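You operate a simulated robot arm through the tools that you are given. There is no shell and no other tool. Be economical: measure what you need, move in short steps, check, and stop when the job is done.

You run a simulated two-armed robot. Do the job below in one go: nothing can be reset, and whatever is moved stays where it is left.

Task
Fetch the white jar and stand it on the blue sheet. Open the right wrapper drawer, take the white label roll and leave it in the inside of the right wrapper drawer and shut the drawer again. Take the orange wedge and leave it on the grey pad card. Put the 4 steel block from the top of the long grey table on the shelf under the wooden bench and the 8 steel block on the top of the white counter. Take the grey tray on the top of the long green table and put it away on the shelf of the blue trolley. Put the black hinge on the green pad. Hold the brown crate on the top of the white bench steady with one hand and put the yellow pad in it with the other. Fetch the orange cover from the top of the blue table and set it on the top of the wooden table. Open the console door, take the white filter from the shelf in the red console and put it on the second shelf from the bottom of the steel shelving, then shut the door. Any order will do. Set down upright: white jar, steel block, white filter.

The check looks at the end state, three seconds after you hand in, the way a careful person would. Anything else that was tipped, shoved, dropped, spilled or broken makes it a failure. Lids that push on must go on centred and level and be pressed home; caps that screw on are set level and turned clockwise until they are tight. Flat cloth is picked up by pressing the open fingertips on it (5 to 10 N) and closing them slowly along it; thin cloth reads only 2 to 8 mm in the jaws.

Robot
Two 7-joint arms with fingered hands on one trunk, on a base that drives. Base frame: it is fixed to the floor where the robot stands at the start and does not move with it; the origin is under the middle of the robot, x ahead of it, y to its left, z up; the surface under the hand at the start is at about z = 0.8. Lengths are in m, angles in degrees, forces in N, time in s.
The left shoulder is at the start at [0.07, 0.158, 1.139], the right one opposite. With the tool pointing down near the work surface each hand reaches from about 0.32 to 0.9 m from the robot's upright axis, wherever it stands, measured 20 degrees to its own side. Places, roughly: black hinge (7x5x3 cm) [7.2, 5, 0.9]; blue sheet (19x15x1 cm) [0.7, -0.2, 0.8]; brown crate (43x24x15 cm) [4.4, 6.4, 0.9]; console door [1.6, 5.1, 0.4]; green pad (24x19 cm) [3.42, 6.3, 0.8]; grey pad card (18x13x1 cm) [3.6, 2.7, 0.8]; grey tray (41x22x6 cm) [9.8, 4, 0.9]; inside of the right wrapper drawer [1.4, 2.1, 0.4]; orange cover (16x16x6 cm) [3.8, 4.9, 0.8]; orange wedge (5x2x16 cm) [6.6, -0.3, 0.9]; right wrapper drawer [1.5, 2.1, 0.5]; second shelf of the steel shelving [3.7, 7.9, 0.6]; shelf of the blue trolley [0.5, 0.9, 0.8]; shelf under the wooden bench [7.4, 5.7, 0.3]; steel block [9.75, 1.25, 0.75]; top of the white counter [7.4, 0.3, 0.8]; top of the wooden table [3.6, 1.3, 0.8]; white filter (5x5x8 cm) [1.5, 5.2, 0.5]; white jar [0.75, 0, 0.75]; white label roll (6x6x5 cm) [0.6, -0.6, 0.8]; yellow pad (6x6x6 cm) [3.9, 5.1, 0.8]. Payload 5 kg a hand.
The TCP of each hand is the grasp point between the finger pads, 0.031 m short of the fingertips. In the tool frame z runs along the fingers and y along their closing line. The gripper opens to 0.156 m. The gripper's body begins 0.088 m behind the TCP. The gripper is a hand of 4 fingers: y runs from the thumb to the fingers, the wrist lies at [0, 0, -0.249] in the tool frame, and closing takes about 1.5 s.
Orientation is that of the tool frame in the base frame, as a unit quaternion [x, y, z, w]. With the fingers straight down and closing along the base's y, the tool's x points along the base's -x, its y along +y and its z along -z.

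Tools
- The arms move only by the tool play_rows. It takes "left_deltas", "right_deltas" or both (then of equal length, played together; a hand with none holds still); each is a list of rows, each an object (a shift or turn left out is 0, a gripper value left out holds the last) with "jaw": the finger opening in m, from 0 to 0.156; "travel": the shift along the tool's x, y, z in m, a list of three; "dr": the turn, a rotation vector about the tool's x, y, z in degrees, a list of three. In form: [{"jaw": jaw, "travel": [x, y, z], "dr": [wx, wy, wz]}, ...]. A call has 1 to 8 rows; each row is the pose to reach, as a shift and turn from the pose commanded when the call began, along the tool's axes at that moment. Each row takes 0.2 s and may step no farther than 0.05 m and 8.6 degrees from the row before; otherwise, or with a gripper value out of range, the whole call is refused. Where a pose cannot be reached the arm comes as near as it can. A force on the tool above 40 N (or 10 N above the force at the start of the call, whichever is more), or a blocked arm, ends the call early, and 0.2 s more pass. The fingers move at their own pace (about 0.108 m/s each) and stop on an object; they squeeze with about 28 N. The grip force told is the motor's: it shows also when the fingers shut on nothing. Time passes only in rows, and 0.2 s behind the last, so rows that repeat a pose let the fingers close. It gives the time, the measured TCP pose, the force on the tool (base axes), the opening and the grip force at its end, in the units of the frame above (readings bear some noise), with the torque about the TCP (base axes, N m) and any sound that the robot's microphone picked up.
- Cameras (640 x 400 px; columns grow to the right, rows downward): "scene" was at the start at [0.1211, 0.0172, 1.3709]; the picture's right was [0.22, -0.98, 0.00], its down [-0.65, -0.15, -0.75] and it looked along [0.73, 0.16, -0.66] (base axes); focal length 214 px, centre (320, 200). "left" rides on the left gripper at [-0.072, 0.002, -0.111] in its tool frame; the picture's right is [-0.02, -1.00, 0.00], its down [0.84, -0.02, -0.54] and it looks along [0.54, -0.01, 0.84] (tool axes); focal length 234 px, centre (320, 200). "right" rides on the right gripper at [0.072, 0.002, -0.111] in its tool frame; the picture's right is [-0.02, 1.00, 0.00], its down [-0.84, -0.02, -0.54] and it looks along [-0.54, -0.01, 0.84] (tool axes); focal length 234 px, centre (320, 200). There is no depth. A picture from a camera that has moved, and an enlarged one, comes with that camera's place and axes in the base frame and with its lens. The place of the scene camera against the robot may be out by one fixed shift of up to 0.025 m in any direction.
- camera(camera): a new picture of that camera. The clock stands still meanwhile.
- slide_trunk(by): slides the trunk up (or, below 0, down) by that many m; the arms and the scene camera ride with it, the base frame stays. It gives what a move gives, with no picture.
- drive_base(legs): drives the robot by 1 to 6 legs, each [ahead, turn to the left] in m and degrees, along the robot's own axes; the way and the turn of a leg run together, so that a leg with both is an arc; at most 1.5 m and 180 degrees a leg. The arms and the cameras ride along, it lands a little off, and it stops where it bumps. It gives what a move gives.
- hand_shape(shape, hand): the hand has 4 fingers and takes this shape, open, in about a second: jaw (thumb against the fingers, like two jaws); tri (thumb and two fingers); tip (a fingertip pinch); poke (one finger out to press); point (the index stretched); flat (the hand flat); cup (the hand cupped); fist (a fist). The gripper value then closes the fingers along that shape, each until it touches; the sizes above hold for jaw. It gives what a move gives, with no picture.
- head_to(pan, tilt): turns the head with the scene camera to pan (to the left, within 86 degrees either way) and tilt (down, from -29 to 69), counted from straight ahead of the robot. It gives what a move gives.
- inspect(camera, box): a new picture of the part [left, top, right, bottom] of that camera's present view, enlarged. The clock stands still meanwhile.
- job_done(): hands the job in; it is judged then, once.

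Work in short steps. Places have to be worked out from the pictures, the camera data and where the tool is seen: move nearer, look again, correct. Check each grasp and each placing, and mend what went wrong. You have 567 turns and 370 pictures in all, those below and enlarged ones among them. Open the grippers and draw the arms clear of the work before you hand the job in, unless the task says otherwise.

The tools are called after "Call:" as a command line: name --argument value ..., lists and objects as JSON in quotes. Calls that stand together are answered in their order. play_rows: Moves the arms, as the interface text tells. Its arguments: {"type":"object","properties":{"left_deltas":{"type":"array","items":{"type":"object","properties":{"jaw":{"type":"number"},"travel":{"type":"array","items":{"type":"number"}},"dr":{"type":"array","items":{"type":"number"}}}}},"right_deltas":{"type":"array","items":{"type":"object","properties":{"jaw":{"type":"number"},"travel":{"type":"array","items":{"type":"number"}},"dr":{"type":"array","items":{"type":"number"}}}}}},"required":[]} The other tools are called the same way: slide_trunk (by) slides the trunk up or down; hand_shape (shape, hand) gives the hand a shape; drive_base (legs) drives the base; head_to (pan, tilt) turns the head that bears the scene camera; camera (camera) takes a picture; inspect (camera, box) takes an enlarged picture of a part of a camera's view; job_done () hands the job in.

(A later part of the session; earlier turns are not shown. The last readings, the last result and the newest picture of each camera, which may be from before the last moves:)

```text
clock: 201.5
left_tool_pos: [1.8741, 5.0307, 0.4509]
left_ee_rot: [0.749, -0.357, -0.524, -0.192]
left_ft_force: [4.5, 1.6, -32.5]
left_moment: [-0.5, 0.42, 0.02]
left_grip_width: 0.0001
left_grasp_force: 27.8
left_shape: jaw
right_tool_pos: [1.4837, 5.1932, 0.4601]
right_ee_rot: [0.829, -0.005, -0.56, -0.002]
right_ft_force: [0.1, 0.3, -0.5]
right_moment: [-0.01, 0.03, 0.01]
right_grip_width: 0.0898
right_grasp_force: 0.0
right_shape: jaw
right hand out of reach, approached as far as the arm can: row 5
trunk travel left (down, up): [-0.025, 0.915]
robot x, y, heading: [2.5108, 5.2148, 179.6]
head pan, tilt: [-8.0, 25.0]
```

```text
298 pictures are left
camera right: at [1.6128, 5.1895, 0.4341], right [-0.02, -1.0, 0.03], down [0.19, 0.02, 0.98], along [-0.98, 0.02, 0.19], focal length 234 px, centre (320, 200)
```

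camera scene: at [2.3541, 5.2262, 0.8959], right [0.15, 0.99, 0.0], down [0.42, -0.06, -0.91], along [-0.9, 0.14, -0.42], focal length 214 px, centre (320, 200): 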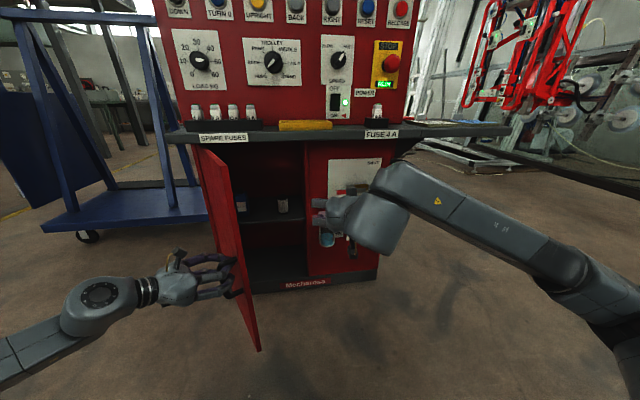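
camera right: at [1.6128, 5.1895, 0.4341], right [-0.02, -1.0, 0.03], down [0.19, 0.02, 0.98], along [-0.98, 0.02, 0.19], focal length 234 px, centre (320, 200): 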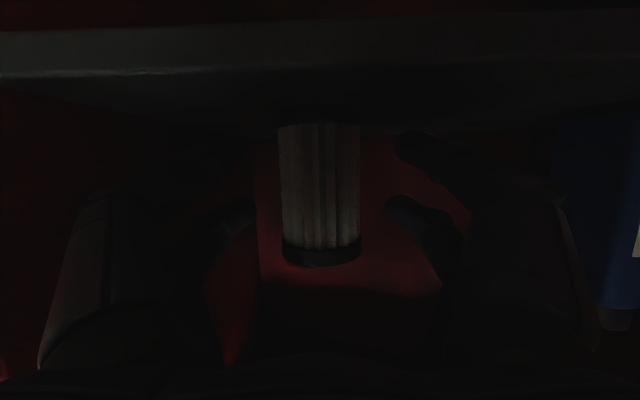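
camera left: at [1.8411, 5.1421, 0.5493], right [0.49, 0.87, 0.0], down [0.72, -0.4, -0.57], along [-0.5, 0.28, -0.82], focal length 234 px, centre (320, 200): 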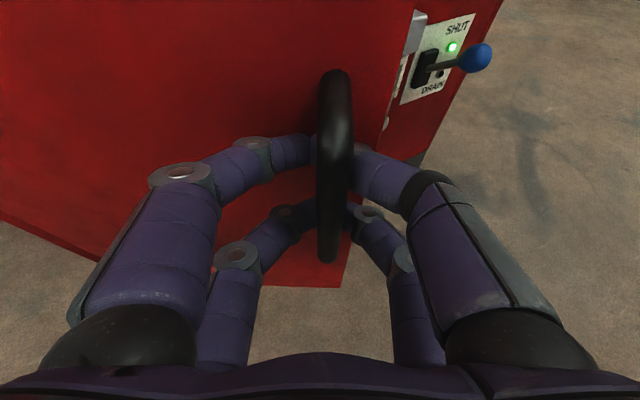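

Filter is between the fingers. Close.

Call:
play_rows --right_deltas '[{"jaw": 0.06}, {"jaw": 0.03}, {"jaw": 0.03}, {"jaw": 0.03}, {"jaw": 0.03}]'

Call:
camera --camera "right"

```text
clock: 202.7
left_tool_pos: [1.8756, 5.0304, 0.4524]
left_ee_rot: [0.749, -0.357, -0.524, -0.192]
left_ft_force: [-0.7, 0.0, -38.6]
left_moment: [-0.49, 0.37, 0.03]
left_grip_width: 0.0001
left_grasp_force: 27.9
left_shape: jaw
right_tool_pos: [1.4845, 5.192, 0.4644]
right_ee_rot: [0.827, -0.005, -0.563, -0.001]
right_ft_force: [-3.0, -0.1, 18.8]
right_moment: [0.01, -0.14, 0.02]
right_grip_width: 0.0314
right_grasp_force: 28.0
right_shape: jaw
trunk travel left (down, up): [-0.025, 0.915]
robot x, y, heading: [2.5071, 5.2112, 179.6]
head pan, tilt: [-8.0, 25.0]
```

```text
297 pictures are left
camera right: at [1.613, 5.1886, 0.4383], right [-0.02, -1.0, 0.03], down [0.2, 0.02, 0.98], along [-0.98, 0.02, 0.2], focal length 234 px, centre (320, 200)
```

right: 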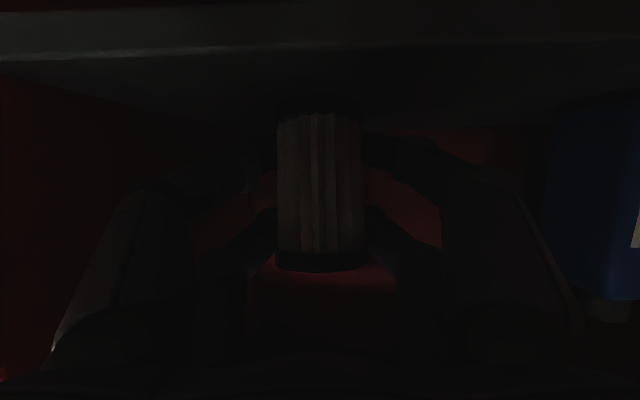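

Gripped, fingers press the shelf a little. Lift 3 cm and check.

Call:
play_rows --right_deltas '[{"travel": [-0.015, 0, -0.006], "jaw": 0.015}, {"travel": [-0.03, 0, -0.012]}, {"travel": [-0.037, 0, -0.015]}]'

Call:
camera --camera "right"

Call:
inspect --camera "scene" --box '[200, 140, 340, 300]'

```text
clock: 203.5
left_tool_pos: [1.8743, 5.0302, 0.4518]
left_ee_rot: [0.749, -0.358, -0.523, -0.192]
left_ft_force: [3.8, 0.1, -31.7]
left_moment: [-0.43, 0.39, 0.01]
left_grip_width: 0.0
left_grasp_force: 27.6
left_shape: jaw
right_tool_pos: [1.4853, 5.194, 0.5004]
right_ee_rot: [0.829, -0.005, -0.56, -0.002]
right_ft_force: [-0.1, 0.3, -1.0]
right_moment: [-0.02, 0.04, 0.05]
right_grip_width: 0.0281
right_grasp_force: 28.3
right_shape: jaw
trunk travel left (down, up): [-0.025, 0.915]
robot x, y, heading: [2.5097, 5.2141, 179.7]
head pan, tilt: [-8.0, 25.0]
```

```text
296 pictures are left
camera right: at [1.615, 5.1908, 0.4747], right [-0.02, -1.0, 0.03], down [0.19, 0.02, 0.98], along [-0.98, 0.02, 0.19], focal length 234 px, centre (320, 200)
```

right: 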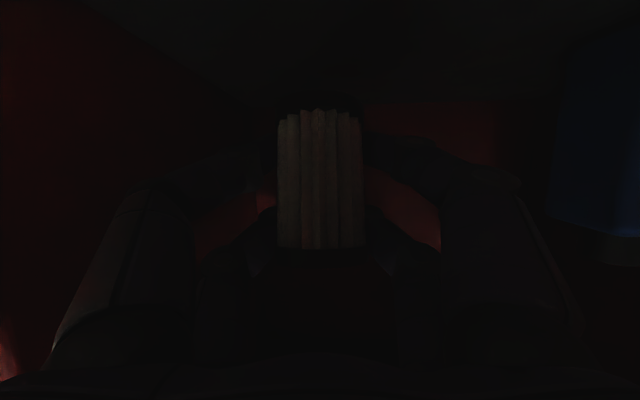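

```text
2.50 times, centred on (270, 220) of scene
camera zoom: at [2.3539, 5.226, 0.8958], right [0.15, 0.99, 0.0], down [0.42, -0.06, -0.91], along [-0.9, 0.14, -0.43], focal length 536 px, centre (445, 150)
```

zoom: 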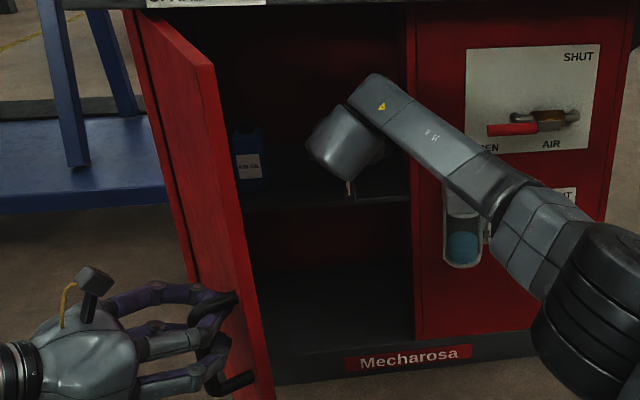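

Lifted. Withdraw straight back out of the cabinet.

Call:
play_rows --right_deltas '[{"travel": [0.009, 0, -0.028]}, {"travel": [0.019, 0, -0.06]}, {"travel": [0.033, 0, -0.1]}, {"travel": [0.046, 0, -0.14]}, {"travel": [0.06, 0, -0.18]}, {"travel": [0.074, 0, -0.22]}, {"travel": [0.086, -0.02, -0.25]}]'

Call:
camera --camera "right"

Call:
camera --camera "scene"

```text
clock: 205.1
left_tool_pos: [1.874, 5.0305, 0.4529]
left_ee_rot: [0.749, -0.358, -0.523, -0.192]
left_ft_force: [6.1, 3.0, -32.1]
left_moment: [-0.47, 0.45, -0.03]
left_grip_width: 0.0
left_grasp_force: 27.5
left_shape: jaw
right_tool_pos: [1.7513, 5.2154, 0.5127]
right_ee_rot: [0.829, -0.005, -0.56, -0.002]
right_ft_force: [0.0, 0.5, -0.1]
right_moment: [-0.04, 0.02, -0.02]
right_grip_width: 0.0278
right_grasp_force: 28.0
right_shape: jaw
trunk travel left (down, up): [-0.025, 0.915]
robot x, y, heading: [2.5087, 5.2202, 179.2]
head pan, tilt: [-8.0, 25.0]
```

```text
294 pictures are left
camera right: at [1.8807, 5.2113, 0.4873], right [-0.02, -1.0, 0.03], down [0.19, 0.02, 0.98], along [-0.98, 0.02, 0.19], focal length 234 px, centre (320, 200)
```

right: 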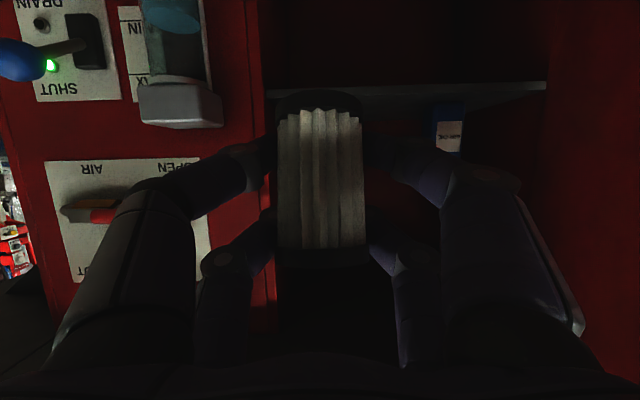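

```text
293 pictures are left
camera scene: at [2.3538, 5.2259, 0.8958], right [0.15, 0.99, 0.0], down [0.42, -0.06, -0.91], along [-0.9, 0.14, -0.43], focal length 214 px, centre (320, 200)
```

scene: 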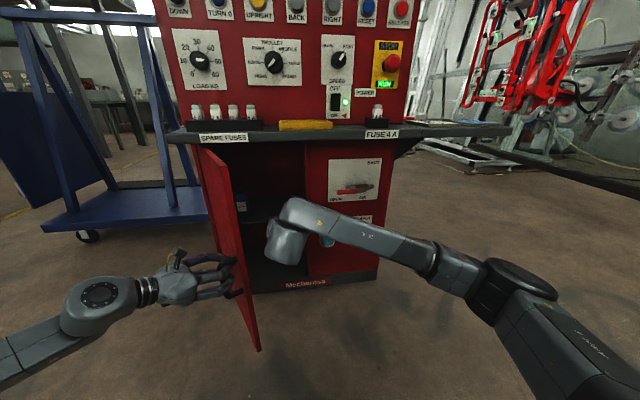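

Filter is held upright-ish. Move the right hand out to the right, clear of the door.

Call:
play_rows --right_deltas '[{"travel": [0.01, -0.035, -0.025]}, {"travel": [0.02, -0.07, -0.05]}, {"travel": [0.025, -0.11, -0.07]}, {"travel": [0.03, -0.15, -0.09]}, {"travel": [0.035, -0.19, -0.11]}, {"travel": [0.04, -0.23, -0.13]}, {"travel": [0.04, -0.27, -0.13]}]'

Call:
camera --camera "left"

```text
clock: 206.7
left_tool_pos: [1.8744, 5.0317, 0.4515]
left_ee_rot: [0.75, -0.357, -0.524, -0.192]
left_ft_force: [6.0, 0.5, -31.8]
left_moment: [-0.47, 0.43, 0.01]
left_grip_width: 0.0001
left_grasp_force: 27.7
left_shape: jaw
right_tool_pos: [1.8912, 5.4798, 0.5239]
right_ee_rot: [0.829, -0.004, -0.56, 0.0]
right_ft_force: [0.8, -1.1, 0.6]
right_moment: [0.01, 0.01, 0.02]
right_grip_width: 0.0278
right_grasp_force: 28.2
right_shape: jaw
trunk travel left (down, up): [-0.025, 0.915]
robot x, y, heading: [2.5079, 5.2167, 179.7]
head pan, tilt: [-8.0, 25.0]
```

```text
292 pictures are left
camera left: at [1.9312, 4.9801, 0.5605], right [0.73, 0.68, -0.06], down [0.53, -0.63, -0.57], along [-0.43, 0.38, -0.82], focal length 234 px, centre (320, 200)
```

left: 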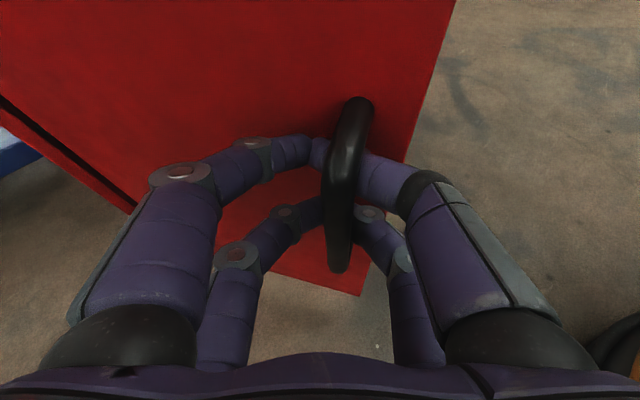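

Now push the door shut along the reversed arc (first 44°).

Call:
play_rows --left_deltas '[{"travel": [-0.0091, -0.0119, 0.0301], "dr": [-3.9, 0.4, -1.6]}, {"travel": [-0.0183, -0.019, 0.0616], "dr": [-7.8, 0.7, -3.2]}, {"travel": [-0.0312, -0.0235, 0.0921], "dr": [-11.7, 1.1, -4.8]}, {"travel": [-0.0439, -0.0239, 0.123], "dr": [-15.6, 1.4, -6.4]}, {"travel": [-0.0564, -0.0221, 0.1541], "dr": [-19.5, 1.8, -8]}, {"travel": [-0.0685, -0.0171, 0.1849], "dr": [-23.4, 2.2, -9.6]}, {"travel": [-0.0802, -0.009, 0.2155], "dr": [-27.3, 2.5, -11.2]}, {"travel": [-0.0913, 0.0023, 0.2452], "dr": [-31.2, 2.9, -12.8]}]'

Call:
camera --camera "scene"

```text
clock: 207.1
left_tool_pos: [1.8674, 5.0565, 0.4502]
left_ee_rot: [0.761, -0.333, -0.525, -0.187]
left_ft_force: [0.2, -0.2, -13.4]
left_moment: [-0.22, 0.01, 0.04]
left_grip_width: 0.0
left_grasp_force: 27.5
left_shape: jaw
right_tool_pos: [1.8913, 5.4824, 0.5245]
right_ee_rot: [0.828, -0.006, -0.561, -0.001]
right_ft_force: [1.2, -0.4, -0.3]
right_moment: [0.02, 0.0, -0.01]
right_grip_width: 0.0278
right_grasp_force: 28.5
right_shape: jaw
trunk travel left (down, up): [-0.025, 0.915]
robot x, y, heading: [2.5104, 5.2138, 179.3]
head pan, tilt: [-8.0, 25.0]
stopped in row 2 (left hand): the force on the tool passed its limit at 46 N (the readings are from after the stop); the commanded pose is now the measured one
```

```text
291 pictures are left
camera scene: at [2.3553, 5.2264, 0.8966], right [0.15, 0.99, 0.0], down [0.42, -0.06, -0.91], along [-0.9, 0.13, -0.42], focal length 214 px, centre (320, 200)
```

scene: 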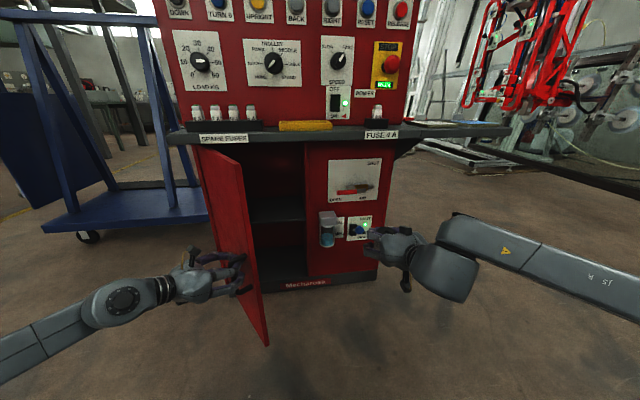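

The hand was pressing up against the top of the bow. Lower 1.2 cm, then continue the closing arc.

Call:
play_rows --left_deltas '[{"travel": [0.011, -0.001, 0.0046]}, {"travel": [-0.0015, -0.0101, 0.0336], "dr": [-3.9, 0.3, -1.6]}, {"travel": [-0.0144, -0.0167, 0.0639], "dr": [-7.8, 0.6, -3.2]}, {"travel": [-0.0273, -0.0197, 0.0947], "dr": [-11.7, 0.9, -4.8]}, {"travel": [-0.0401, -0.0203, 0.1259], "dr": [-15.6, 1.2, -6.4]}, {"travel": [-0.0526, -0.0168, 0.1569], "dr": [-19.5, 1.5, -8]}, {"travel": [-0.0648, -0.0111, 0.1878], "dr": [-23.4, 1.8, -9.6]}, {"travel": [-0.0765, -0.0012, 0.2179], "dr": [-27.3, 2.1, -11.2]}]'

Call:
camera --camera "scene"

```text
clock: 208.9
left_tool_pos: [1.7049, 5.2197, 0.4451]
left_ee_rot: [0.819, -0.127, -0.558, -0.047]
left_ft_force: [5.2, 8.7, 8.6]
left_moment: [-0.06, 0.05, 0.47]
left_grip_width: 0.0003
left_grasp_force: 28.1
left_shape: jaw
right_tool_pos: [1.8913, 5.4833, 0.5261]
right_ee_rot: [0.827, -0.005, -0.561, -0.001]
right_ft_force: [-0.8, -0.3, -1.2]
right_moment: [0.0, 0.0, -0.01]
right_grip_width: 0.0275
right_grasp_force: 28.1
right_shape: jaw
trunk travel left (down, up): [-0.025, 0.915]
robot x, y, heading: [2.5061, 5.2162, 179.3]
head pan, tilt: [-8.0, 25.0]
```

```text
290 pictures are left
camera scene: at [2.3567, 5.2273, 0.8963], right [0.15, 0.99, 0.0], down [0.42, -0.06, -0.91], along [-0.9, 0.13, -0.42], focal length 214 px, centre (320, 200)
```

scene: 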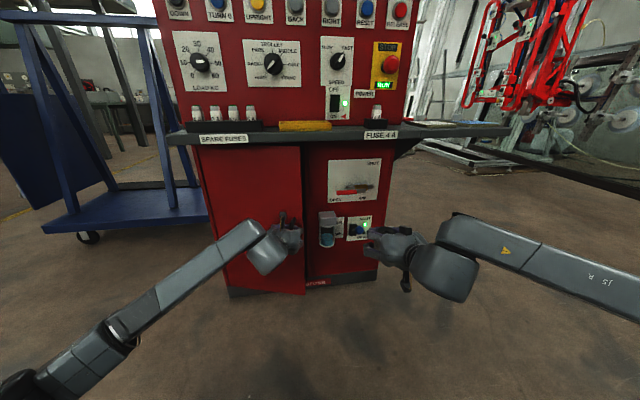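

Nearly shut; finish the last ~15°.

Call:
play_rows --left_deltas '[{"travel": [-0.0105, -0.004, 0.025], "dr": [-2.5, 0.2, -1]}, {"travel": [-0.0204, -0.0063, 0.0495], "dr": [-5, 0.4, -2]}, {"travel": [-0.03, -0.0068, 0.0735], "dr": [-7.5, 0.5, -3]}, {"travel": [-0.0398, -0.0068, 0.095], "dr": [-9, 0.6, -3.6]}, {"travel": [-0.042, -0.0068, 0.105], "dr": [-9, 0.6, -3.6]}]'

Call:
camera --camera "left"

Call:
inspect --camera "scene" --box '[180, 120, 420, 300]'

```text
clock: 210.0
left_tool_pos: [1.609, 5.2543, 0.4412]
left_ee_rot: [0.829, -0.058, -0.556, 0.0]
left_ft_force: [22.3, -5.9, 5.4]
left_moment: [-0.04, 0.62, 0.24]
left_grip_width: 0.0
left_grasp_force: 28.3
left_shape: jaw
right_tool_pos: [1.893, 5.4795, 0.5264]
right_ee_rot: [0.828, -0.004, -0.561, 0.001]
right_ft_force: [0.3, 0.1, -0.8]
right_moment: [-0.01, -0.01, -0.01]
right_grip_width: 0.0275
right_grasp_force: 27.8
right_shape: jaw
trunk travel left (down, up): [-0.025, 0.915]
robot x, y, heading: [2.5095, 5.2151, 179.7]
head pan, tilt: [-8.0, 25.0]
stopped in row 5 (left hand): the force on the tool passed its limit at 55 N (the readings are from after the stop); the commanded pose is now the measured one
```

```text
289 pictures are left
camera left: at [1.6853, 5.2534, 0.5514], right [0.09, 1.0, -0.04], down [0.82, -0.1, -0.57], along [-0.57, 0.02, -0.82], focal length 234 px, centre (320, 200)
```

left: 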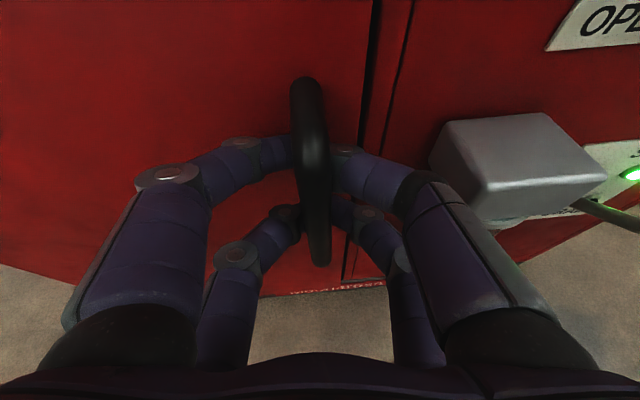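

```text
2.22 times, centred on (300, 210) of scene
camera zoom: at [2.3578, 5.2262, 0.8964], right [0.14, 0.99, 0.0], down [0.42, -0.06, -0.91], along [-0.9, 0.13, -0.42], focal length 477 px, centre (364, 178)
```

zoom: 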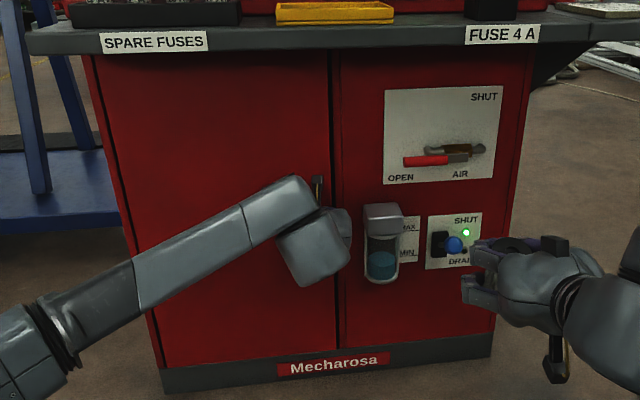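

Door shut. Open slightly and retreat.

Call:
play_rows --left_deltas '[{"jaw": 0.03, "travel": [0, 0.004, -0.002]}, {"jaw": 0.045, "travel": [0, 0.004, -0.002]}, {"travel": [0, 0.004, -0.004]}, {"travel": [0, 0.004, -0.03]}, {"travel": [0, 0.004, -0.07]}, {"travel": [0, 0.004, -0.11]}, {"travel": [0, 0.004, -0.15]}, {"travel": [0, 0.004, -0.19], "jaw": 0.1}]'

Call:
inspect --camera "scene" --box '[180, 120, 420, 300]'

```text
clock: 211.8
left_tool_pos: [1.784, 5.2399, 0.5109]
left_ee_rot: [0.829, -0.058, -0.557, 0.0]
left_ft_force: [1.6, 0.2, -0.3]
left_moment: [0.02, 0.04, 0.0]
left_grip_width: 0.0995
left_grasp_force: 0.0
left_shape: jaw
right_tool_pos: [1.8913, 5.4811, 0.5259]
right_ee_rot: [0.828, -0.004, -0.56, 0.0]
right_ft_force: [-0.3, 0.6, -0.4]
right_moment: [-0.01, 0.0, -0.03]
right_grip_width: 0.0274
right_grasp_force: 28.1
right_shape: jaw
trunk travel left (down, up): [-0.025, 0.915]
robot x, y, heading: [2.5081, 5.2119, 179.2]
head pan, tilt: [-8.0, 25.0]
```

```text
2.22 times, centred on (300, 210) of scene
camera zoom: at [2.356, 5.2266, 0.8962], right [0.15, 0.99, 0.0], down [0.42, -0.06, -0.91], along [-0.9, 0.13, -0.42], focal length 477 px, centre (364, 178)
```

zoom: 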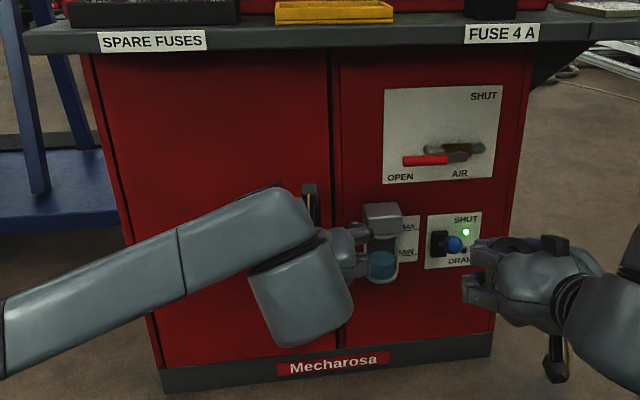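

Console is closed. Back off, restore the left arm to neutral, and raise the trunk.

Call:
drive_base --legs '[[-0.2, 0]]'

Call:
slide_trunk --by 0.4

Call:
play_rows --left_deltas '[{"dr": [0, 8.5, 0], "jaw": 0.156}, {"dr": [0, 17, 0], "travel": [0, 0.02, 0]}, {"dr": [0, 25.5, 0], "travel": [0, 0.05, 0]}, {"dr": [0, 34, 0], "travel": [0, 0.08, 0]}, {"dr": [0, 42.5, 0], "travel": [0, 0.11, 0]}, {"dr": [0, 51, 0], "travel": [0, 0.14, 0]}, {"dr": [0, 59.5, 0], "travel": [0, 0.17, 0]}, {"dr": [0, 68, 0], "travel": [0, 0.2, 0]}]'

Call:
play_rows --left_deltas '[{"travel": [0.04, 0.01, -0.02]}, {"travel": [0.08, 0.02, -0.05]}, {"travel": [0.12, 0.03, -0.07]}, {"travel": [0.16, 0.04, -0.09]}, {"travel": [0.2, 0.04, -0.1]}]'

Call:
camera --camera "right"

```text
clock: 213.4
left_tool_pos: [1.9839, 5.237, 0.5107]
left_ee_rot: [0.829, -0.057, -0.556, 0.002]
left_ft_force: [-0.4, 0.5, -0.5]
left_moment: [-0.03, -0.02, -0.02]
left_grip_width: 0.0998
left_grasp_force: 0.1
left_shape: jaw
right_tool_pos: [2.0917, 5.478, 0.5264]
right_ee_rot: [0.828, -0.003, -0.561, 0.0]
right_ft_force: [0.3, -0.8, -0.5]
right_moment: [0.02, -0.02, -0.01]
right_grip_width: 0.0277
right_grasp_force: 27.8
right_shape: jaw
trunk travel left (down, up): [-0.025, 0.915]
robot x, y, heading: [2.7121, 5.2126, 179.5]
head pan, tilt: [-8.0, 25.0]
```

```text
clock: 217.2
left_tool_pos: [1.9822, 5.2377, 0.9099]
left_ee_rot: [0.829, -0.058, -0.556, 0.0]
left_ft_force: [0.4, -0.5, 0.8]
left_moment: [0.0, 0.03, -0.03]
left_grip_width: 0.0998
left_grasp_force: 0.1
left_shape: jaw
right_tool_pos: [2.0923, 5.4782, 0.9257]
right_ee_rot: [0.828, -0.004, -0.561, 0.0]
right_ft_force: [-0.5, 0.5, -1.5]
right_moment: [-0.04, 0.01, -0.01]
right_grip_width: 0.0274
right_grasp_force: 27.9
right_shape: jaw
trunk travel left (down, up): [-0.425, 0.515]
robot x, y, heading: [2.7092, 5.2141, 179.6]
head pan, tilt: [-8.0, 25.0]
```

```text
clock: 219.0
left_tool_pos: [1.9661, 5.0412, 0.924]
left_ee_rot: [0.998, -0.049, 0.004, 0.034]
left_ft_force: [0.6, -0.5, -0.1]
left_moment: [0.04, 0.0, -0.03]
left_grip_width: 0.1558
left_grasp_force: 0.1
left_shape: jaw
right_tool_pos: [2.0909, 5.4791, 0.9259]
right_ee_rot: [0.828, -0.004, -0.56, 0.0]
right_ft_force: [0.3, -0.2, -0.4]
right_moment: [0.02, -0.02, 0.04]
right_grip_width: 0.0276
right_grasp_force: 28.0
right_shape: jaw
trunk travel left (down, up): [-0.425, 0.515]
robot x, y, heading: [2.7086, 5.2143, 179.8]
head pan, tilt: [-8.0, 25.0]
```

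```text
refused: row 2 steps farther than a row can; nothing moved
```

```text
286 pictures are left
camera right: at [2.2206, 5.476, 0.8998], right [-0.01, -1.0, 0.03], down [0.19, 0.02, 0.98], along [-0.98, 0.02, 0.19], focal length 234 px, centre (320, 200)
```

right: 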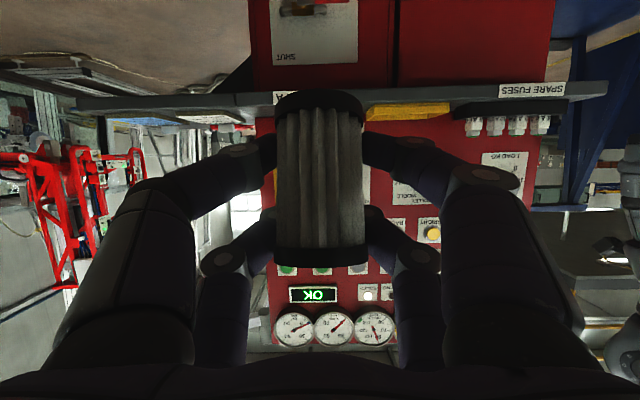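

Filter appears nearly vertical in the grip. Tuck the left arm and drive: turn right to +y and go to y≈7.

Call:
play_rows --left_deltas '[{"travel": [0.04, 0.0, -0.02]}, {"travel": [0.08, 0.0, -0.04]}, {"travel": [0.12, 0.0, -0.06]}, {"travel": [0.16, 0.0, -0.08]}, {"travel": [0.2, 0.0, -0.1]}]'

Call:
drive_base --legs '[[0, -80], [1.0, 0], [0.5, -10]]'

Call:
head_to --pan -25 --tilt 20

Call:
camera --camera "scene"

```text
clock: 220.2
left_tool_pos: [2.164, 5.0259, 1.0267]
left_ee_rot: [0.998, -0.047, 0.003, 0.032]
left_ft_force: [-0.4, -0.2, -0.6]
left_moment: [-0.01, 0.04, 0.0]
left_grip_width: 0.156
left_grasp_force: 0.1
left_shape: jaw
right_tool_pos: [2.0932, 5.4791, 0.9265]
right_ee_rot: [0.828, -0.004, -0.561, 0.0]
right_ft_force: [0.0, 0.9, -0.8]
right_moment: [0.0, 0.01, 0.0]
right_grip_width: 0.0275
right_grasp_force: 27.3
right_shape: jaw
trunk travel left (down, up): [-0.425, 0.515]
robot x, y, heading: [2.7078, 5.2138, 179.5]
head pan, tilt: [-8.0, 25.0]
```

```text
clock: 231.3
left_tool_pos: [2.286, 7.2269, 1.0253]
left_ee_rot: [-0.68, 0.732, 0.021, -0.025]
left_ft_force: [-0.6, -0.2, -0.1]
left_moment: [-0.04, -0.01, 0.06]
left_grip_width: 0.1561
left_grasp_force: 0.0
left_shape: jaw
right_tool_pos: [2.7362, 7.305, 0.9245]
right_ee_rot: [0.588, -0.583, -0.4, -0.393]
right_ft_force: [0.0, 1.5, -1.5]
right_moment: [0.02, 0.02, 0.03]
right_grip_width: 0.0276
right_grasp_force: 28.2
right_shape: jaw
trunk travel left (down, up): [-0.425, 0.515]
robot x, y, heading: [2.4824, 6.6835, 90.7]
head pan, tilt: [-8.0, 25.0]
```

```text
clock: 232.1
left_tool_pos: [2.2844, 7.2261, 1.0259]
left_ee_rot: [-0.68, 0.732, 0.021, -0.025]
left_ft_force: [0.1, -0.1, -0.2]
left_moment: [0.01, -0.02, 0.0]
left_grip_width: 0.1558
left_grasp_force: 0.1
left_shape: jaw
right_tool_pos: [2.7363, 7.3046, 0.9267]
right_ee_rot: [0.589, -0.582, -0.401, -0.392]
right_ft_force: [1.1, 0.3, -0.9]
right_moment: [0.04, -0.02, -0.03]
right_grip_width: 0.0275
right_grasp_force: 28.2
right_shape: jaw
trunk travel left (down, up): [-0.425, 0.515]
robot x, y, heading: [2.4855, 6.6801, 90.6]
head pan, tilt: [-25.0, 20.0]
```

```text
285 pictures are left
camera scene: at [2.5089, 6.8148, 1.3043], right [0.91, -0.41, 0.0], down [-0.14, -0.31, -0.94], along [0.38, 0.86, -0.34], focal length 214 px, centre (320, 200)
```

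scene: 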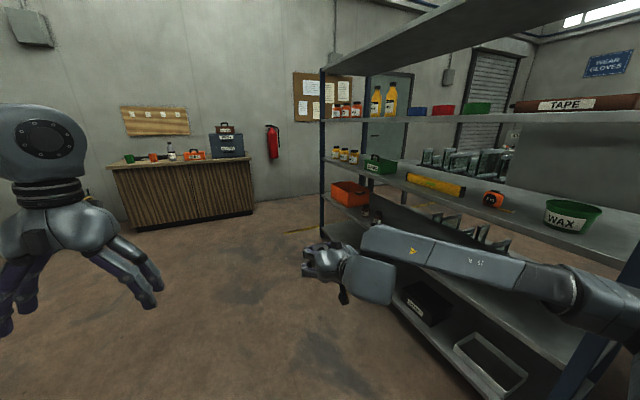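

The shelving's open front faces -x. Drive to y≈7.8 and face it.

Call:
drive_base --legs '[[1.1, 0], [0, -90]]'

Call:
head_to --pan 0 --tilt 35

Call:
camera --camera "scene"

```text
clock: 241.6
left_tool_pos: [2.9969, 7.9688, 1.0255]
left_ee_rot: [0.037, 0.999, 0.033, -0.004]
left_ft_force: [-1.7, 0.6, 0.0]
left_moment: [0.0, 0.01, -0.04]
left_grip_width: 0.156
left_grasp_force: 0.1
left_shape: jaw
right_tool_pos: [3.0759, 7.5177, 0.9257]
right_ee_rot: [-0.004, 0.828, 0.004, 0.561]
right_ft_force: [-0.3, 0.0, -0.3]
right_moment: [0.0, 0.01, 0.0]
right_grip_width: 0.0276
right_grasp_force: 27.6
right_shape: jaw
trunk travel left (down, up): [-0.425, 0.515]
robot x, y, heading: [2.4516, 7.7702, 1.0]
head pan, tilt: [-25.0, 20.0]
```

```text
clock: 242.5
left_tool_pos: [2.9973, 7.9696, 1.026]
left_ee_rot: [0.038, 0.999, 0.032, -0.003]
left_ft_force: [0.0, 0.6, 0.8]
left_moment: [-0.02, -0.01, -0.01]
left_grip_width: 0.1559
left_grasp_force: 0.2
left_shape: jaw
right_tool_pos: [3.0764, 7.5178, 0.9258]
right_ee_rot: [-0.005, 0.828, 0.006, 0.561]
right_ft_force: [0.3, 0.2, -1.1]
right_moment: [-0.02, -0.01, -0.05]
right_grip_width: 0.0273
right_grasp_force: 28.1
right_shape: jaw
trunk travel left (down, up): [-0.425, 0.515]
robot x, y, heading: [2.4532, 7.7711, 0.6]
head pan, tilt: [0.0, 35.0]
```

```text
284 pictures are left
camera scene: at [2.5798, 7.7711, 1.2805], right [0.01, -1.0, 0.0], down [-0.57, -0.01, -0.82], along [0.82, 0.01, -0.57], focal length 214 px, centre (320, 200)
```

scene: 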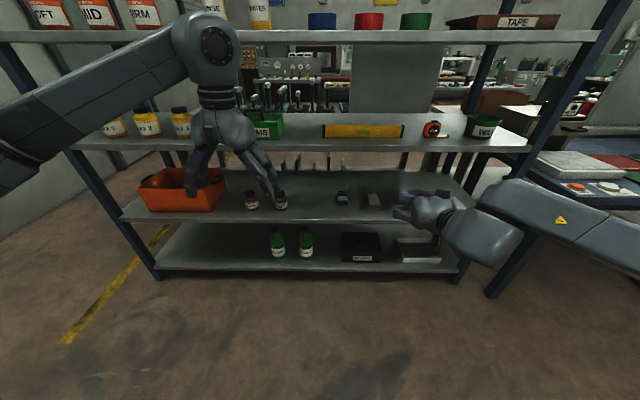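

Second shelf (z≈0.6) holds an orange box, two bottles and small parts. Enlarge to pick a free spot.

Call:
inspect --camera "scene" --box '[220, 140, 480, 280]'

```text
2.46 times, centred on (350, 210) of scene
camera zoom: at [2.5798, 7.7711, 1.2805], right [0.01, -1.0, 0.0], down [-0.57, -0.01, -0.82], along [0.82, 0.01, -0.57], focal length 528 px, centre (246, 175)
```

zoom: 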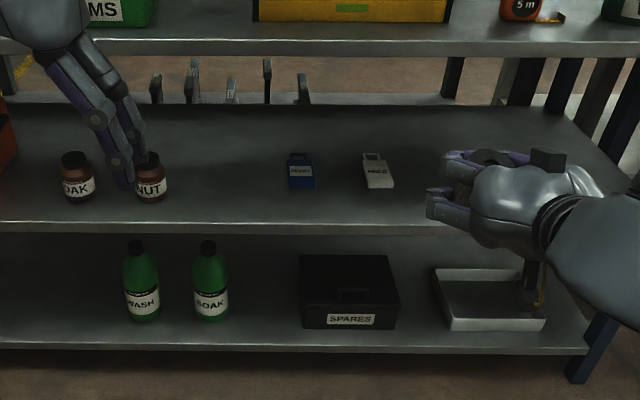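

Free spot at about [3.50, 7.82] on the second shelf. Lower the trunk and drive a bit closer.

Call:
slide_trunk --by -0.22

Call:
drive_base --legs '[[0.16, 0]]'

Call:
play_rows --right_deltas '[{"travel": [0, 0.045, -0.01]}, {"travel": [0, 0.09, -0.02]}, {"travel": [0, 0.135, -0.02]}, {"travel": [0, 0.18, -0.02]}, {"travel": [0, 0.22, -0.02]}, {"travel": [0, 0.26, -0.02]}, {"travel": [0, 0.3, -0.02]}]'

Call:
camera --camera "right"

Call:
camera --camera "scene"

```text
clock: 244.8
left_tool_pos: [2.9966, 7.9691, 0.8061]
left_ee_rot: [0.037, 0.999, 0.032, -0.003]
left_ft_force: [0.5, 0.0, -0.2]
left_moment: [0.0, -0.03, 0.02]
left_grip_width: 0.1558
left_grasp_force: 0.1
left_shape: jaw
right_tool_pos: [3.0762, 7.5178, 0.706]
right_ee_rot: [-0.005, 0.828, 0.006, 0.56]
right_ft_force: [-0.3, -0.5, 0.4]
right_moment: [0.01, -0.02, -0.01]
right_grip_width: 0.0275
right_grasp_force: 28.2
right_shape: jaw
trunk travel left (down, up): [-0.205, 0.735]
robot x, y, heading: [2.45, 7.7759, 1.2]
head pan, tilt: [0.0, 35.0]
```

```text
clock: 246.2
left_tool_pos: [3.1581, 7.9722, 0.8054]
left_ee_rot: [0.037, 0.999, 0.032, -0.004]
left_ft_force: [0.7, 0.3, -0.8]
left_moment: [0.0, 0.03, -0.01]
left_grip_width: 0.156
left_grasp_force: 0.1
left_shape: jaw
right_tool_pos: [3.2395, 7.5226, 0.7052]
right_ee_rot: [-0.004, 0.828, 0.005, 0.561]
right_ft_force: [-0.4, 0.1, -1.2]
right_moment: [-0.01, -0.02, 0.01]
right_grip_width: 0.0274
right_grasp_force: 28.4
right_shape: jaw
trunk travel left (down, up): [-0.205, 0.735]
robot x, y, heading: [2.6155, 7.7716, 1.0]
head pan, tilt: [0.0, 35.0]
```

```text
clock: 247.8
left_tool_pos: [3.1583, 7.973, 0.8045]
left_ee_rot: [0.036, 0.999, 0.033, -0.003]
left_ft_force: [-1.0, -0.7, 0.1]
left_moment: [-0.03, -0.02, 0.0]
left_grip_width: 0.1557
left_grasp_force: 0.1
left_shape: jaw
right_tool_pos: [3.216, 7.8207, 0.7137]
right_ee_rot: [-0.005, 0.828, 0.005, 0.56]
right_ft_force: [0.2, -0.9, -0.3]
right_moment: [-0.04, -0.03, -0.03]
right_grip_width: 0.0273
right_grasp_force: 28.2
right_shape: jaw
trunk travel left (down, up): [-0.205, 0.735]
robot x, y, heading: [2.6109, 7.7717, 1.0]
head pan, tilt: [0.0, 35.0]
```

```text
282 pictures are left
camera right: at [3.0855, 7.8203, 0.6877], right [-0.01, 1.0, 0.03], down [-0.19, -0.03, 0.98], along [0.98, 0.0, 0.19], focal length 234 px, centre (320, 200)
```

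right: 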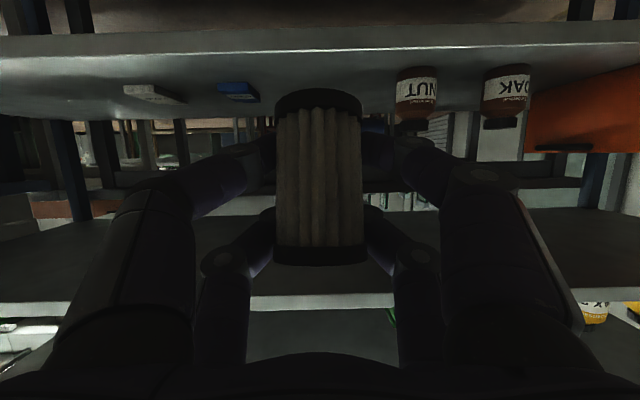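

```text
281 pictures are left
camera scene: at [2.7418, 7.7747, 1.0604], right [0.02, -1.0, 0.0], down [-0.57, -0.01, -0.82], along [0.82, 0.01, -0.57], focal length 214 px, centre (320, 200)
```

scene: 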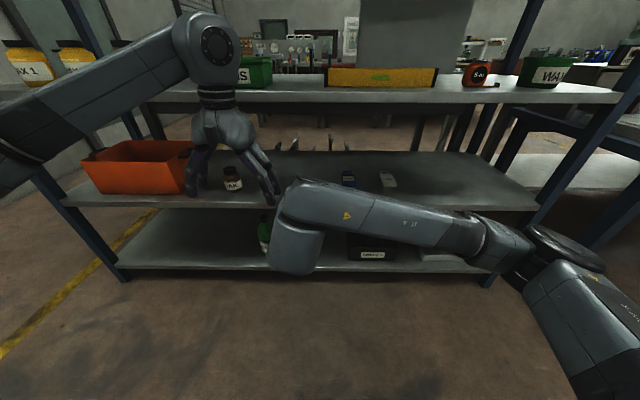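

Shelf top is about z=0.555, front x≈3.42. Move the filter in over the shelf at a height.

Call:
play_rows --right_deltas '[{"travel": [-0.01, 0, 0.045]}, {"travel": [-0.02, 0, 0.09]}, {"travel": [-0.03, 0, 0.135]}, {"travel": [-0.04, 0, 0.18]}, {"travel": [-0.05, 0, 0.22]}, {"travel": [-0.06, 0, 0.26]}, {"travel": [-0.062, 0, 0.29]}]'

Call:
camera --camera "right"

Call:
camera --camera "scene"

```text
clock: 249.4
left_tool_pos: [3.1599, 7.9729, 0.8046]
left_ee_rot: [0.037, 0.999, 0.033, -0.003]
left_ft_force: [-0.6, 0.3, -0.6]
left_moment: [0.0, 0.02, 0.01]
left_grip_width: 0.1558
left_grasp_force: 0.1
left_shape: jaw
right_tool_pos: [3.5079, 7.8267, 0.6655]
right_ee_rot: [-0.005, 0.828, 0.006, 0.56]
right_ft_force: [-0.4, -0.9, -0.8]
right_moment: [0.01, -0.01, 0.04]
right_grip_width: 0.0272
right_grasp_force: 27.7
right_shape: jaw
trunk travel left (down, up): [-0.205, 0.735]
robot x, y, heading: [2.6136, 7.7709, 0.8]
head pan, tilt: [0.0, 35.0]
```

```text
280 pictures are left
camera right: at [3.3788, 7.8267, 0.6401], right [-0.01, 1.0, 0.03], down [-0.19, -0.03, 0.98], along [0.98, 0.0, 0.19], focal length 234 px, centre (320, 200)
```

right: 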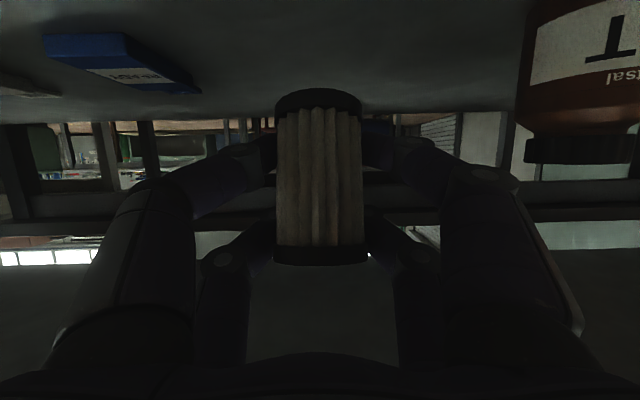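

```text
279 pictures are left
camera scene: at [2.7421, 7.7742, 1.0604], right [0.02, -1.0, 0.0], down [-0.57, -0.01, -0.82], along [0.82, 0.01, -0.57], focal length 214 px, centre (320, 200)
```

scene: 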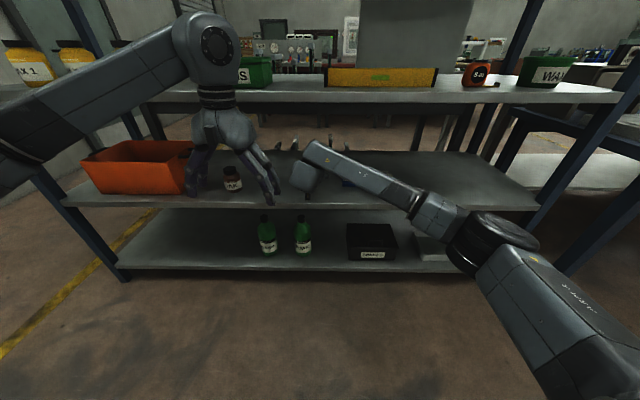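

The filter leans ~14° toward the robot in the grip. Pitch the hand up 13° to stand it vertical, then check.

Call:
play_rows --right_deltas '[{"dr": [0, -5, 0]}, {"dr": [0, -9, 0]}, {"dr": [0, -13, 0]}]'

Call:
camera --camera "right"

```text
clock: 250.2
left_tool_pos: [3.1576, 7.9715, 0.8041]
left_ee_rot: [0.037, 0.999, 0.032, -0.003]
left_ft_force: [0.0, 0.2, 0.7]
left_moment: [0.0, 0.02, 0.01]
left_grip_width: 0.1559
left_grasp_force: 0.1
left_shape: jaw
right_tool_pos: [3.5144, 7.8259, 0.6801]
right_ee_rot: [-0.009, 0.788, 0.005, 0.615]
right_ft_force: [-0.1, 0.1, -0.1]
right_moment: [0.0, -0.01, 0.0]
right_grip_width: 0.0271
right_grasp_force: 27.6
right_shape: jaw
right hand out of reach, approached as far as the arm can: row 2, 3
trunk travel left (down, up): [-0.205, 0.735]
robot x, y, heading: [2.6145, 7.7755, 1.1]
head pan, tilt: [0.0, 35.0]
```

```text
278 pictures are left
camera right: at [3.3885, 7.8243, 0.6371], right [-0.01, 1.0, 0.02], down [-0.32, -0.02, 0.95], along [0.95, 0.01, 0.32], focal length 234 px, centre (320, 200)
```

right: 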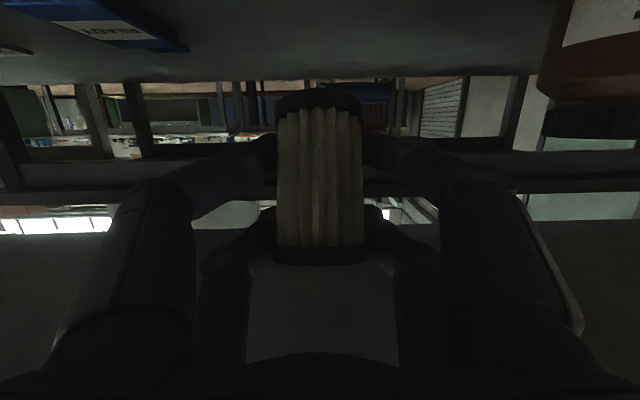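

That was the wrong direction: the lean grew. Pitch the hand down 18° instead.

Call:
play_rows --right_deltas '[{"dr": [0, 6, 0]}, {"dr": [0, 12, 0]}, {"dr": [0, 18, 0]}]'

Call:
camera --camera "right"

Call:
inspect --camera "scene" --box '[260, 110, 400, 230]'

```text
clock: 251.0
left_tool_pos: [3.1593, 7.9714, 0.8043]
left_ee_rot: [0.037, 0.999, 0.032, -0.004]
left_ft_force: [0.3, -0.3, 0.7]
left_moment: [0.0, -0.02, 0.03]
left_grip_width: 0.1559
left_grasp_force: 0.0
left_shape: jaw
right_tool_pos: [3.5135, 7.8267, 0.6794]
right_ee_rot: [-0.01, 0.876, 0.004, 0.483]
right_ft_force: [-0.2, -1.0, -0.9]
right_moment: [0.02, 0.02, 0.02]
right_grip_width: 0.0276
right_grasp_force: 28.1
right_shape: jaw
trunk travel left (down, up): [-0.205, 0.735]
robot x, y, heading: [2.6161, 7.7722, 1.0]
head pan, tilt: [0.0, 35.0]
```

```text
277 pictures are left
camera right: at [3.3806, 7.8253, 0.6774], right [-0.01, 1.0, 0.02], down [-0.01, -0.02, 1.0], along [1.0, 0.01, 0.01], focal length 234 px, centre (320, 200)
```

right: 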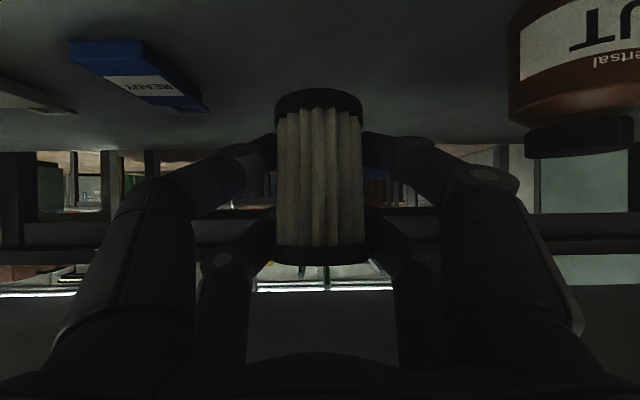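

```text
3.33 times, centred on (330, 170) of scene
camera zoom: at [2.7419, 7.7741, 1.0604], right [0.02, -1.0, 0.0], down [-0.57, -0.01, -0.82], along [0.82, 0.01, -0.57], focal length 715 px, centre (287, 300)
```

zoom: 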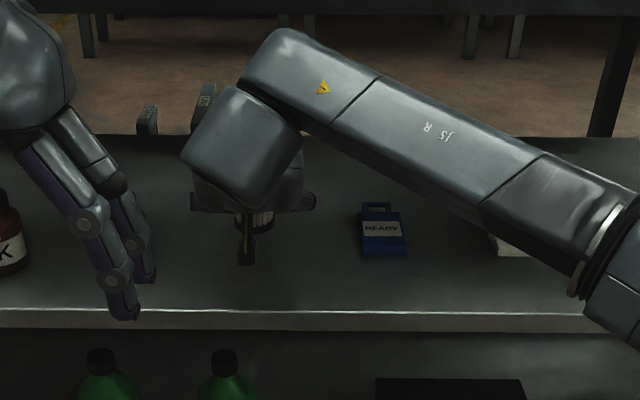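

Now nearly vertical. Lower in small steps until contact.

Call:
play_rows --right_deltas '[{"travel": [0.017, 0, 0.0107]}, {"travel": [0.034, 0, 0.0214]}, {"travel": [0.0423, 0, 0.0268]}, {"travel": [0.0465, 0, 0.0294]}, {"travel": [0.0508, 0, 0.0321]}, {"travel": [0.055, 0, 0.0348]}]'

```text
clock: 252.4
left_tool_pos: [3.1591, 7.9719, 0.8051]
left_ee_rot: [0.037, 0.999, 0.033, -0.003]
left_ft_force: [-0.2, -0.2, 0.3]
left_moment: [0.04, -0.04, 0.0]
left_grip_width: 0.1557
left_grasp_force: 0.0
left_shape: jaw
right_tool_pos: [3.5145, 7.8258, 0.6142]
right_ee_rot: [-0.01, 0.875, 0.004, 0.483]
right_ft_force: [-0.4, 1.1, -0.6]
right_moment: [0.03, 0.0, -0.02]
right_grip_width: 0.0272
right_grasp_force: 27.9
right_shape: jaw
trunk travel left (down, up): [-0.205, 0.735]
robot x, y, heading: [2.6148, 7.7726, 1.1]
head pan, tilt: [0.0, 35.0]
```

Call:
play_rows --right_deltas '[{"travel": [0.0042, 0, 0.0027]}, {"travel": [0.0085, 0, 0.0053]}, {"travel": [0.0127, 0, 0.008]}, {"travel": [0.0169, 0, 0.0107]}, {"travel": [0.0211, 0, 0.0134]}]'

Call:
camera --camera "right"

```text
clock: 253.6
left_tool_pos: [3.1565, 7.9725, 0.8085]
left_ee_rot: [0.037, 0.999, 0.034, -0.001]
left_ft_force: [-0.1, -0.1, -0.2]
left_moment: [0.0, 0.03, -0.02]
left_grip_width: 0.156
left_grasp_force: 0.0
left_shape: jaw
right_tool_pos: [3.5129, 7.8278, 0.5952]
right_ee_rot: [-0.01, 0.873, 0.006, 0.488]
right_ft_force: [4.9, 0.4, 25.2]
right_moment: [0.05, 0.55, -0.02]
right_grip_width: 0.0278
right_grasp_force: 28.3
right_shape: jaw
trunk travel left (down, up): [-0.205, 0.735]
robot x, y, heading: [2.6188, 7.776, 0.9]
head pan, tilt: [0.0, 35.0]
```

```text
275 pictures are left
camera right: at [3.3799, 7.8262, 0.5931], right [-0.01, 1.0, 0.02], down [-0.02, -0.02, 1.0], along [1.0, 0.01, 0.02], focal length 234 px, centre (320, 200)
```

right: 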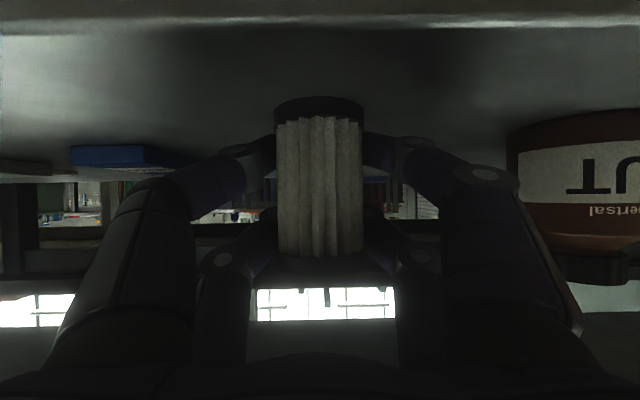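

Contact. Relieve 2 mm, open to 8 cm, and withdraw straight back.

Call:
play_rows --right_deltas '[{"travel": [-0.002, 0, -0.001], "jaw": 0.04}, {"travel": [-0.002, 0, -0.001], "jaw": 0.06}, {"travel": [-0.002, 0, -0.001], "jaw": 0.08}, {"travel": [-0.002, 0, -0.001], "jaw": 0.08}, {"travel": [-0.002, 0, -0.001], "jaw": 0.08}]'

Call:
camera --camera "right"

```text
clock: 254.8
left_tool_pos: [3.1588, 7.9731, 0.8056]
left_ee_rot: [0.035, 0.999, 0.032, -0.003]
left_ft_force: [0.5, -0.2, -0.7]
left_moment: [0.0, 0.01, 0.01]
left_grip_width: 0.156
left_grasp_force: 0.1
left_shape: jaw
right_tool_pos: [3.5139, 7.827, 0.5907]
right_ee_rot: [-0.01, 0.876, 0.004, 0.483]
right_ft_force: [-0.1, -1.9, 3.8]
right_moment: [0.13, -0.04, -0.05]
right_grip_width: 0.0787
right_grasp_force: 0.0
right_shape: jaw
trunk travel left (down, up): [-0.205, 0.735]
robot x, y, heading: [2.6171, 7.7721, 0.8]
head pan, tilt: [0.0, 35.0]
```

```text
274 pictures are left
camera right: at [3.3804, 7.8253, 0.5887], right [-0.01, 1.0, 0.02], down [-0.01, -0.02, 1.0], along [1.0, 0.01, 0.01], focal length 234 px, centre (320, 200)
```

right: 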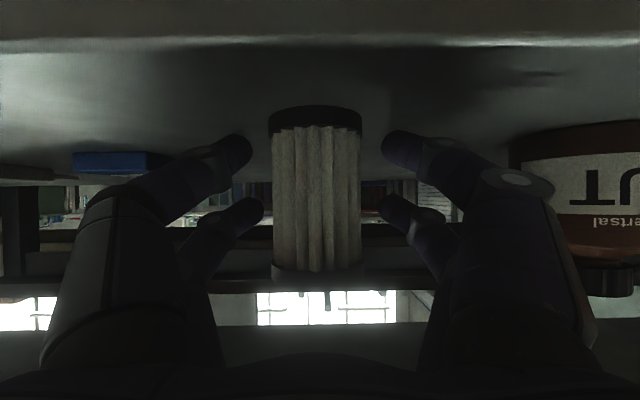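

Filter stands free. Withdraw with a slight lift.

Call:
play_rows --right_deltas '[{"travel": [0.0, 0, -0.02]}, {"travel": [0.015, 0, -0.055]}, {"travel": [0.036, 0, -0.089]}, {"travel": [0.058, 0, -0.123]}, {"travel": [0.079, 0, -0.157]}, {"travel": [0.1, 0, -0.19]}, {"travel": [0.115, -0.02, -0.22]}]'

Call:
camera --camera "right"

```text
clock: 256.4
left_tool_pos: [3.1586, 7.9735, 0.8059]
left_ee_rot: [0.037, 0.999, 0.034, -0.003]
left_ft_force: [0.2, -0.5, -0.6]
left_moment: [-0.02, 0.02, -0.01]
left_grip_width: 0.1557
left_grasp_force: 0.1
left_shape: jaw
right_tool_pos: [3.2665, 7.8023, 0.6098]
right_ee_rot: [-0.008, 0.875, 0.002, 0.485]
right_ft_force: [0.0, 0.6, -0.2]
right_moment: [0.03, 0.01, -0.01]
right_grip_width: 0.0797
right_grasp_force: 0.0
right_shape: jaw
trunk travel left (down, up): [-0.205, 0.735]
robot x, y, heading: [2.6155, 7.7714, 0.9]
head pan, tilt: [0.0, 35.0]
```

```text
273 pictures are left
camera right: at [3.1342, 7.8012, 0.6076], right [-0.01, 1.0, 0.02], down [-0.02, -0.02, 1.0], along [1.0, 0.01, 0.02], focal length 234 px, centre (320, 200)
```

right: 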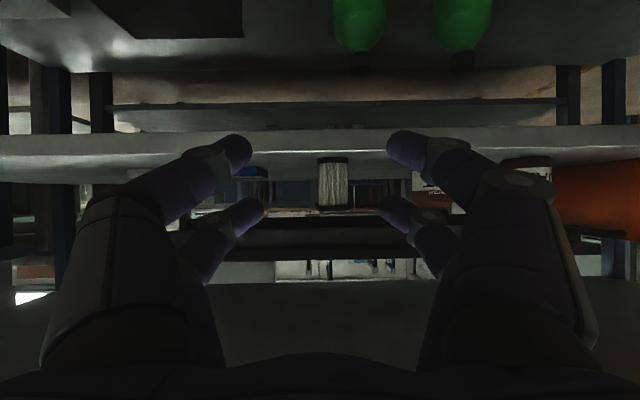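

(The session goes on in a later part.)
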